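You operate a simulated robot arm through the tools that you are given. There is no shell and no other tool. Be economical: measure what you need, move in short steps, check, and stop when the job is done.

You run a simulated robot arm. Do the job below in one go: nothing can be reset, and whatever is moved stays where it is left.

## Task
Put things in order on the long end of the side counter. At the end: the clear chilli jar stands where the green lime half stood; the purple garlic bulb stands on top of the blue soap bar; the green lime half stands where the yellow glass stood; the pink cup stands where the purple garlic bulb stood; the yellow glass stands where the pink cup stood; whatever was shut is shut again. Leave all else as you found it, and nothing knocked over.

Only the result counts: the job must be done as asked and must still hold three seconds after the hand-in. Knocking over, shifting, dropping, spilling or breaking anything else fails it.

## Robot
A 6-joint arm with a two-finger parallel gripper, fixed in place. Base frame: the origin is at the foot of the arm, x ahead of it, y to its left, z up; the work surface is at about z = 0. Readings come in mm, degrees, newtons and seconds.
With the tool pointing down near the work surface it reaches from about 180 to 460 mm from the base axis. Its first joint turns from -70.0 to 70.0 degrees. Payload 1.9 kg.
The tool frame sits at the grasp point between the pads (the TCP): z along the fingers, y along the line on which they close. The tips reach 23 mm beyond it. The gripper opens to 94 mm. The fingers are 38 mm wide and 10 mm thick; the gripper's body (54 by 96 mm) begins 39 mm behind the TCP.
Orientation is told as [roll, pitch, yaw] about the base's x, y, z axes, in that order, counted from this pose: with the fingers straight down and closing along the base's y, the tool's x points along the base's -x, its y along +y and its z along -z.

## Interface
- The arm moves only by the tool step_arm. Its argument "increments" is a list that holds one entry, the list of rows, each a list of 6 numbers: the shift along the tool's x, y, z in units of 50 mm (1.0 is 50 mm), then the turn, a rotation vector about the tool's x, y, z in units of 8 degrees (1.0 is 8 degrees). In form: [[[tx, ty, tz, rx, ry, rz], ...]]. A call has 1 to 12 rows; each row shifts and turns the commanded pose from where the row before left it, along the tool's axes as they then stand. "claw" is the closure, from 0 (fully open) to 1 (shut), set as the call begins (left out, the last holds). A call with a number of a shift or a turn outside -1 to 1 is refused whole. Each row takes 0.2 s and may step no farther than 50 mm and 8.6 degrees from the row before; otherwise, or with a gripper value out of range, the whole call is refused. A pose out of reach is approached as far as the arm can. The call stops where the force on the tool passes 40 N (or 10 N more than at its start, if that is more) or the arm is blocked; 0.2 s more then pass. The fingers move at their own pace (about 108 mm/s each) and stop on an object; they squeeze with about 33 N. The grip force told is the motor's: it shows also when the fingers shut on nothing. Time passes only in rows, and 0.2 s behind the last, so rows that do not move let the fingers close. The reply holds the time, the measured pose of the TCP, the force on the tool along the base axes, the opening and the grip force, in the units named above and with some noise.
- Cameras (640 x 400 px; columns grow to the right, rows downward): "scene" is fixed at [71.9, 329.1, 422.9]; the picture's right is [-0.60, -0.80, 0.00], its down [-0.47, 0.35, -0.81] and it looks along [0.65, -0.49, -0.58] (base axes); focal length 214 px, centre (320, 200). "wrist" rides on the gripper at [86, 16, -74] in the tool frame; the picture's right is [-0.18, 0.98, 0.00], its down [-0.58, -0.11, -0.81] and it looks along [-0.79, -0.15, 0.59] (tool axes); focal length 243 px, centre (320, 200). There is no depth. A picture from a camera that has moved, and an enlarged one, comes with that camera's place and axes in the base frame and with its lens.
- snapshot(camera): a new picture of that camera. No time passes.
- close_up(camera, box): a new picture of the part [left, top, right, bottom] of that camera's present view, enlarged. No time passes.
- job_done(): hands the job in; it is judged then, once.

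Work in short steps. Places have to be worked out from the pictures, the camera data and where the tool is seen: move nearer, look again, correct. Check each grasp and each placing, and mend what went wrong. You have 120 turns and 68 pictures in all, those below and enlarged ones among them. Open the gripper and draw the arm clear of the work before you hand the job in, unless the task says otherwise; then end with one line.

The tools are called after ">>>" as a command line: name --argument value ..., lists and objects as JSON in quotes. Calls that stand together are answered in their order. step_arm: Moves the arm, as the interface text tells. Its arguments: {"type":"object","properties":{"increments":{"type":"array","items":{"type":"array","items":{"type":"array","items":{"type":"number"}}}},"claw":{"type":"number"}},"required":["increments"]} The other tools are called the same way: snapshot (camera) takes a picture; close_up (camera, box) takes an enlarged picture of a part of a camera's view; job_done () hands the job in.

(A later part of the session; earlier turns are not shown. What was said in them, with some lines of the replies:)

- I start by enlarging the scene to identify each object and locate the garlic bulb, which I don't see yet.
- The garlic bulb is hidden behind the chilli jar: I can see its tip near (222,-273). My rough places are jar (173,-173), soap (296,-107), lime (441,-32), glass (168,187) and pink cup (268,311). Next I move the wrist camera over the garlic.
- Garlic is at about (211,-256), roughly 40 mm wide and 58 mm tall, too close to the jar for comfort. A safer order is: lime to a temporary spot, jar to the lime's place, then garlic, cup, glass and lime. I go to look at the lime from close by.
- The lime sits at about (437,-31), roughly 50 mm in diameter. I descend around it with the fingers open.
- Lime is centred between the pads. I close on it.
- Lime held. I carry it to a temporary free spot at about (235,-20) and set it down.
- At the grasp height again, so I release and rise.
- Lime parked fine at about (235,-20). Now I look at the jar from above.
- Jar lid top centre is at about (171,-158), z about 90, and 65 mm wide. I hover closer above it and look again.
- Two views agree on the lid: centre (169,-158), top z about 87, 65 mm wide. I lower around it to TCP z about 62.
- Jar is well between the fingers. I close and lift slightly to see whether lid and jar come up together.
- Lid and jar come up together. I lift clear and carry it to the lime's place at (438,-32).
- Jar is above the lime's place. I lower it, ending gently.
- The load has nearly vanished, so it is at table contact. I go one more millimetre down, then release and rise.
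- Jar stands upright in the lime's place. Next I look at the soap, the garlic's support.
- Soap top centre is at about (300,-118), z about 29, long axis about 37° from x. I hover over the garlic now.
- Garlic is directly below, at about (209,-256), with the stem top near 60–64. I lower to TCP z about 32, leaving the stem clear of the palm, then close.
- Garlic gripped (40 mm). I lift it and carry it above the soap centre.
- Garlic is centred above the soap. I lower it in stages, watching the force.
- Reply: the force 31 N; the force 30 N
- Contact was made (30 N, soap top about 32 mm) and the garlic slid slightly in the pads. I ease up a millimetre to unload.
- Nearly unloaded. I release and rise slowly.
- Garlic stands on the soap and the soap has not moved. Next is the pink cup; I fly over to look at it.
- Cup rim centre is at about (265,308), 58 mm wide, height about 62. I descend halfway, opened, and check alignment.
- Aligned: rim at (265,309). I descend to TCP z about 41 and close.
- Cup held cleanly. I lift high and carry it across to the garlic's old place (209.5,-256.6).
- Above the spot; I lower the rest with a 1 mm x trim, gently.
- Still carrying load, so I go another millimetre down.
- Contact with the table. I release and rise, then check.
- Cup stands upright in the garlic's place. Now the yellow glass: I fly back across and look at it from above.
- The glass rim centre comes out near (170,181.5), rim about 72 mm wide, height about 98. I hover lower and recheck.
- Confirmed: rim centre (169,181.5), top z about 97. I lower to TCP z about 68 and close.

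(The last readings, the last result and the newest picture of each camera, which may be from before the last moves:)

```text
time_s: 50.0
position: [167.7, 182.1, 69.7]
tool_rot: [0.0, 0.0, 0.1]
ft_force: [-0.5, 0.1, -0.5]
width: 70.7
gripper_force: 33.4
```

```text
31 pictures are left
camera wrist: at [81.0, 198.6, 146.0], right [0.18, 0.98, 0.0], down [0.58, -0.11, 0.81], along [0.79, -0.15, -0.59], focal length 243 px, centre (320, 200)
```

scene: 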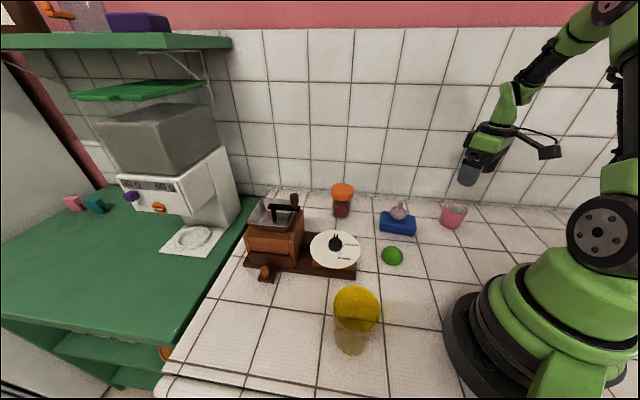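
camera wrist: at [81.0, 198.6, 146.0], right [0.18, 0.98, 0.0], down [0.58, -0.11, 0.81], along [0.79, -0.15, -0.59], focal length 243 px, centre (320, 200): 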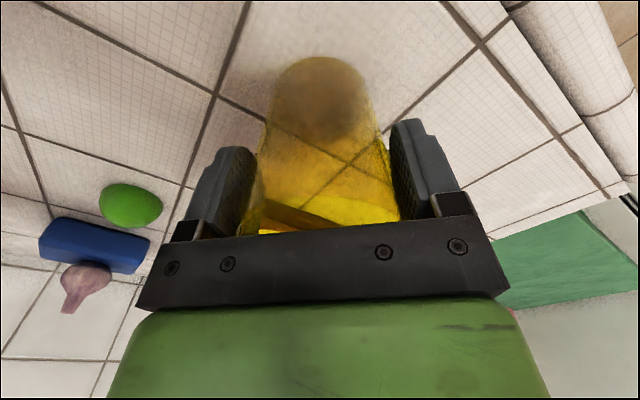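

Glass gripped (70.7 mm). I lift and carry it smoothly to the pink cup's old place (264.5,309).

>>> step_arm --increments '[[[0, 0, -0.2, 0, 0, 0], [0, 0, -0.3, 0, 0, 0], [0, 0, -0.3, 0, 0, 0], [0, 0, 0, 0, 0, 0]]]'

>>> step_arm --increments '[[[-0.24, 0.3175, 0, 0, 0, 0], [-0.24, 0.3175, 0, 0, 0, 0], [-0.24, 0.3175, 0, 0, 0, 0], [-0.24, 0.3175, 0, 0, 0, 0], [-0.24, 0.3175, 0, 0, 0, 0], [-0.24, 0.3175, 0, 0, 0, 0], [-0.24, 0.3175, 0, 0, 0, 0], [-0.24, 0.3175, 0, 0, 0, 0], [0, 0, 0, 0, 0, 0], [0, 0, 0.3, 0, 0, 0], [0, 0, 0.3, 0, 0, 0], [0, 0, 0, 0, 0, 0]]]'

>>> snapshot --camera "scene"

```text
time_s: 51.0
position: [169.0, 181.4, 111.6]
tool_rot: [0.0, 0.0, 0.0]
ft_force: [0.4, 0.2, -2.0]
width: 70.5
gripper_force: 33.1
```

```text
time_s: 53.6
position: [264.5, 311.0, 80.3]
tool_rot: [0.0, 0.1, 0.0]
ft_force: [-0.4, -0.1, -1.5]
width: 70.5
gripper_force: 33.3
```

```text
30 pictures are left
```

scene: 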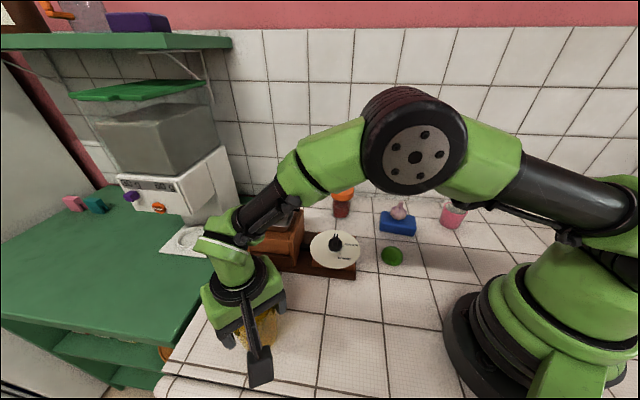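

Over the pink cup's spot; I lower the last centimetre gently.

>>> step_arm --increments '[[[0, -0.015, 0.1, 0, 0, 0], [0, 0, 0.07, 0, 0, 0], [0, 0, 0, 0, 0, 0]]]'

>>> step_arm --increments '[[[0, 0, 0.025, 0, 0, 0], [0, 0, 0, 0, 0, 0], [0, 0, 0, 0, 0, 0]]]'

```text
time_s: 54.4
position: [266.3, 309.5, 72.6]
tool_rot: [-0.1, 0.1, 0.0]
ft_force: [-1.3, 0.2, -2.1]
width: 70.5
gripper_force: 33.2
```

```text
time_s: 55.2
position: [265.1, 310.9, 71.4]
tool_rot: [-0.1, 0.1, 0.0]
ft_force: [0.5, -0.5, -1.4]
width: 70.8
gripper_force: 32.8
```

Not yet touching; another millimetre or so.

>>> step_arm --increments '[[[0, 0, 0.025, 0, 0, 0], [0, 0, 0, 0, 0, 0], [0, 0, 0, 0, 0, 0]]]'

```text
time_s: 56.0
position: [265.3, 309.6, 70.1]
tool_rot: [0.0, 0.0, 0.0]
ft_force: [-0.7, -1.2, 1.2]
width: 70.4
gripper_force: 33.0
```

Contact. I release and rise.

>>> step_arm --increments '[[[0, 0, 0, 0, 0, 0], [0, 0, 0, 0, 0, 0], [0, 0, 0, 0, 0, 0], [0, 0, -0.3, 0, 0, 0], [0, 0, -0.6, 0, 0, 0], [0, 0, -0.8, 0, 0, 0], [0, 0, -0.6, 0, 0, 0]]]' --claw 0

>>> snapshot --camera "wrist"

```text
time_s: 57.6
position: [265.6, 311.2, 187.0]
tool_rot: [0.1, 0.1, 0.0]
ft_force: [0.1, -0.3, -0.6]
width: 94.1
gripper_force: 0.2
```

```text
29 pictures are left
camera wrist: at [179.0, 326.8, 262.9], right [0.18, 0.98, 0.0], down [0.58, -0.11, 0.81], along [0.79, -0.15, -0.59], focal length 243 px, centre (320, 200)
```

wrist: 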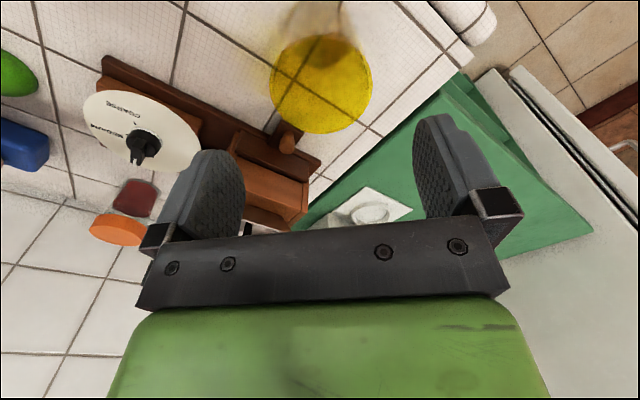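

Glass stands at the cup's place. Now I return to the parked lime and check above it.

>>> step_arm --increments '[[[0.08, -0.825, 0, 0, 0, 0], [0.08, -0.825, 0, 0, 0, 0], [0.08, -0.825, 0, 0, 0, 0], [0.08, -0.825, 0, 0, 0, 0], [0.08, -0.825, 0, 0, 0, 0], [0.08, -0.825, 0, 0, 0, 0], [0.08, -0.825, 0, 0, 0, 0], [0.08, -0.825, 0, 0, 0, 0], [0, 0, 0.7, 0, 0, 0], [0, 0, 0.7, 0, 0, 0], [0, 0, 0, 0, 0, 0]]]'

>>> snapshot --camera "wrist"

```text
time_s: 60.0
position: [234.7, -20.8, 114.0]
tool_rot: [0.0, 0.0, 0.0]
ft_force: [0.2, 0.2, -0.3]
width: 94.1
gripper_force: 0.2
```

```text
28 pictures are left
camera wrist: at [146.8, -4.7, 189.4], right [0.18, 0.98, 0.0], down [0.58, -0.11, 0.81], along [0.79, -0.15, -0.59], focal length 243 px, centre (320, 200)
```

wrist: 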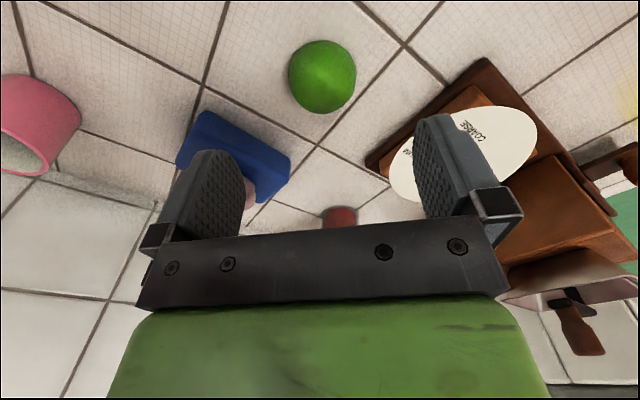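

Lime is directly beneath at about (235,-20). I descend, grip and lift.

>>> step_arm --increments '[[[0, 0, 0.6, 0, 0, 0], [0, 0, 0.6, 0, 0, 0], [0, 0, 0.56, 0, 0, 0], [0, 0, 0, 0, 0, 0]]]'

>>> step_arm --increments '[[[0, 0, 0, 0, 0, 0], [0, 0, 0, 0, 0, 0], [0, 0, 0, 0, 0, 0]]]' --claw 1

>>> step_arm --increments '[[[0, 0, -0.3, 0, 0, 0], [0, 0, -0.8, 0, 0, 0], [0, 0, -0.8, 0, 0, 0], [0, 0, 0, 0, 0, 0]]]'

>>> snapshot --camera "wrist"

```text
time_s: 61.0
position: [234.8, -20.2, 27.3]
tool_rot: [0.0, 0.0, 0.0]
ft_force: [0.1, 0.7, -0.2]
width: 94.1
gripper_force: 0.0
```

```text
time_s: 61.8
position: [233.9, -19.9, 27.7]
tool_rot: [0.0, 0.0, 0.0]
ft_force: [0.0, 0.3, 0.3]
width: 49.3
gripper_force: 33.1
```

```text
time_s: 62.8
position: [232.8, -17.2, 122.2]
tool_rot: [0.1, 0.0, 0.0]
ft_force: [0.0, -0.1, 0.5]
width: 49.3
gripper_force: 33.6
```

```text
27 pictures are left
camera wrist: at [145.5, -0.8, 197.7], right [0.18, 0.98, 0.0], down [0.58, -0.11, 0.81], along [0.79, -0.15, -0.59], focal length 243 px, centre (320, 200)
```

wrist: 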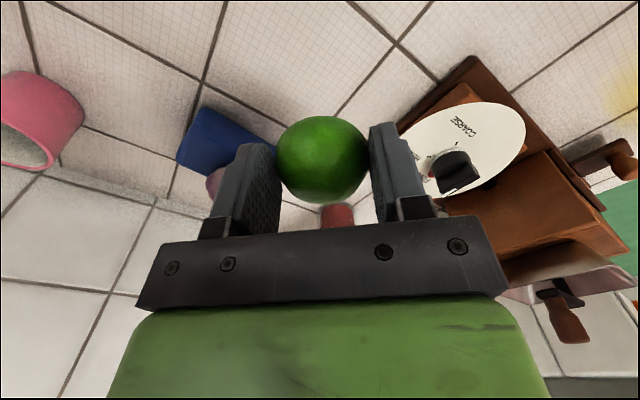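

Lime held. I carry it to the glass's old place at (168.5,182) and lower.

>>> step_arm --increments '[[[0.268, 0.807, 0, 0, 0, 0], [0.268, 0.807, 0, 0, 0, 0], [0.268, 0.807, 0, 0, 0, 0], [0.268, 0.807, 0, 0, 0, 0], [0.268, 0.807, 0, 0, 0, 0], [0, 0, 0.8, 0, 0, 0], [0, 0, 0.7, 0, 0, 0], [0, 0, 0.32, 0, 0, 0], [0, 0, 0, 0, 0, 0]]]'

>>> step_arm --increments '[[[0, 0, 0.03, 0, 0, 0], [0, 0, 0, 0, 0, 0], [0, 0, 0, 0, 0, 0]]]'

```text
time_s: 64.8
position: [165.9, 183.7, 30.1]
tool_rot: [0.0, 0.0, 0.0]
ft_force: [0.4, 0.1, -0.1]
width: 49.6
gripper_force: 32.6
```

```text
time_s: 65.6
position: [166.3, 184.3, 29.7]
tool_rot: [0.0, -0.1, 0.0]
ft_force: [0.4, 0.1, -0.6]
width: 49.2
gripper_force: 32.7
```

About 2 mm above grasp height, so I lower that in two small steps.

>>> step_arm --increments '[[[-0.01, -0.02, 0.03, 0, 0, 0], [0, 0, 0.015, 0, 0, 0], [0, 0, 0, 0, 0, 0]]]'

>>> step_arm --increments '[[[0, 0, 0.02, 0, 0, 0], [0, 0, 0, 0, 0, 0], [0, 0, 0, 0, 0, 0]]]'

```text
time_s: 66.4
position: [167.0, 181.3, 27.4]
tool_rot: [0.1, 0.1, 0.0]
ft_force: [0.6, 0.2, -0.5]
width: 49.4
gripper_force: 33.1
```

```text
time_s: 67.2
position: [167.4, 181.7, 27.4]
tool_rot: [0.1, 0.0, 0.0]
ft_force: [-3.2, -5.5, 27.3]
width: 49.2
gripper_force: 33.0
```

Firm contact. I ease off half a millimetre, release, rise, and inspect the whole scene.

>>> step_arm --increments '[[[0, 0, -0.015, 0, 0, 0], [0, 0, 0, 0, 0, 0]]]'

>>> step_arm --increments '[[[0, 0, 0, 0, 0, 0], [0, 0, 0, 0, 0, 0], [0, 0, 0, 0, 0, 0], [0, 0, -0.3, 0, 0, 0], [0, 0, -0.7, 0, 0, 0], [0, 0, -0.8, 0, 0, 0], [0, 0, -0.8, 0, 0, 0], [0, 0, 0, 0, 0, 0]]]' --claw 0

>>> snapshot --camera "wrist"

```text
time_s: 67.8
position: [167.1, 182.2, 28.2]
tool_rot: [0.0, 0.0, 0.0]
ft_force: [0.6, -0.2, -0.6]
width: 49.2
gripper_force: 33.0
```

```text
time_s: 69.6
position: [168.5, 180.6, 158.1]
tool_rot: [0.0, 0.1, 0.0]
ft_force: [0.2, 0.2, -0.7]
width: 94.0
gripper_force: 0.0
```

```text
26 pictures are left
camera wrist: at [80.4, 196.5, 233.9], right [0.18, 0.98, 0.0], down [0.58, -0.11, 0.81], along [0.79, -0.15, -0.59], focal length 243 px, centre (320, 200)
```

wrist: 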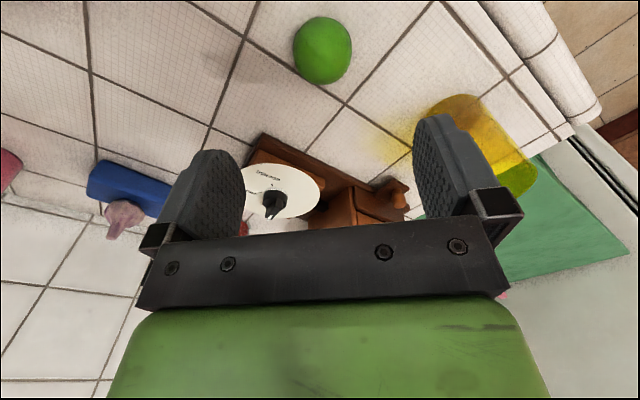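

All placed. I draw the arm up to its start pose and take a final scene picture.

>>> step_arm --increments '[[[0, 0, -0.8, 0, 0, 0], [0, 0, -0.8, 0, 0, 0], [0, 0, -0.8, 0, 0, 0], [0, 0, -0.9, 0, 0, 0], [-0.46, -0.69, 0, 0, 0, 0], [-0.46, -0.69, 0, 0, 0, 0], [-0.46, -0.69, 0, 0, 0, 0], [-0.46, -0.69, 0, 0, 0, 0], [-0.46, -0.69, 0, 0, 0, 0], [0, 0, 0, 0, 0, 0]]]'

>>> snapshot --camera "scene"

>>> close_up --camera "scene" --box '[220, 180, 380, 280]'

>>> close_up --camera "scene" --box '[220, 270, 400, 382]'

>>> close_up --camera "scene" --box '[320, 180, 500, 292]'

```text
time_s: 71.8
position: [280.6, 8.8, 322.9]
tool_rot: [0.0, -0.1, 0.0]
ft_force: [0.8, 0.2, -0.6]
width: 93.9
gripper_force: 0.0
```

```text
25 pictures are left
```

scene: 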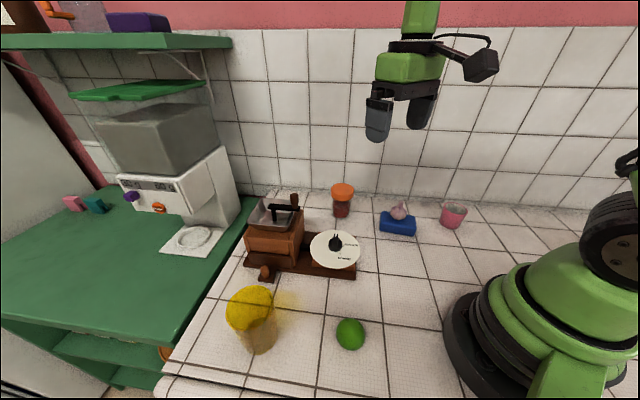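

```text
4.00 times, centred on (300, 230) of scene
camera zoom: at [71.9, 329.1, 422.9], right [-0.6, -0.8, 0.0], down [-0.47, 0.35, -0.81], along [0.65, -0.49, -0.58], focal length 858 px, centre (400, 80)
```

zoom: 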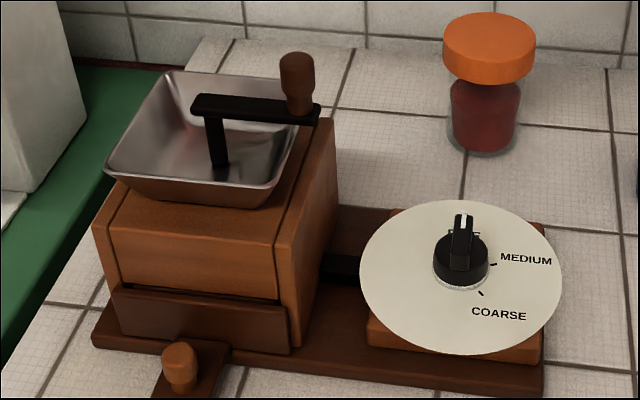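

```text
3.56 times, centred on (310, 326) of scene
camera zoom: at [71.9, 329.1, 422.9], right [-0.6, -0.8, 0.0], down [-0.47, 0.35, -0.81], along [0.65, -0.49, -0.58], focal length 763 px, centre (356, -248)
```

zoom: 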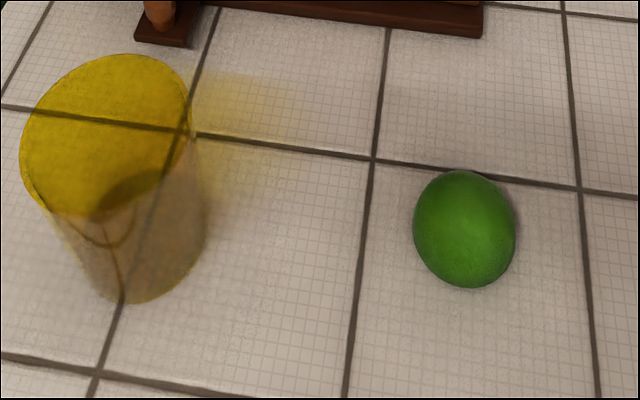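

```text
3.56 times, centred on (410, 236) of scene
camera zoom: at [71.9, 329.1, 422.9], right [-0.6, -0.8, 0.0], down [-0.47, 0.35, -0.81], along [0.65, -0.49, -0.58], focal length 763 px, centre (0, 72)
```

zoom: 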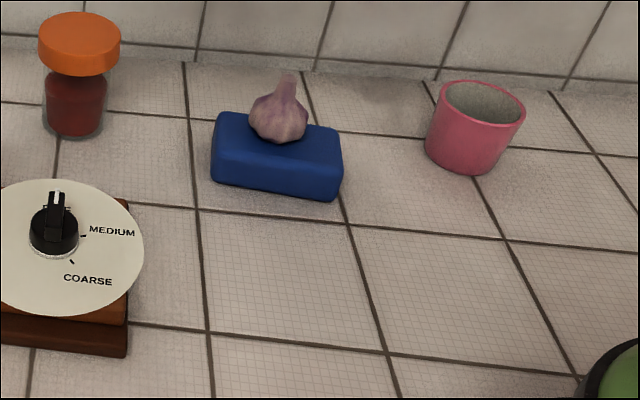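

The final pictures show every item upright in its place, with the soap, grinder and dial unchanged. The gripper is open and clear, so I hand in.

>>> job_done

```text
The job is handed in.
```

The job is handed in: the jar, garlic, lime, cup and glass all stand where you asked, nothing was knocked over, and nothing that was shut was opened.
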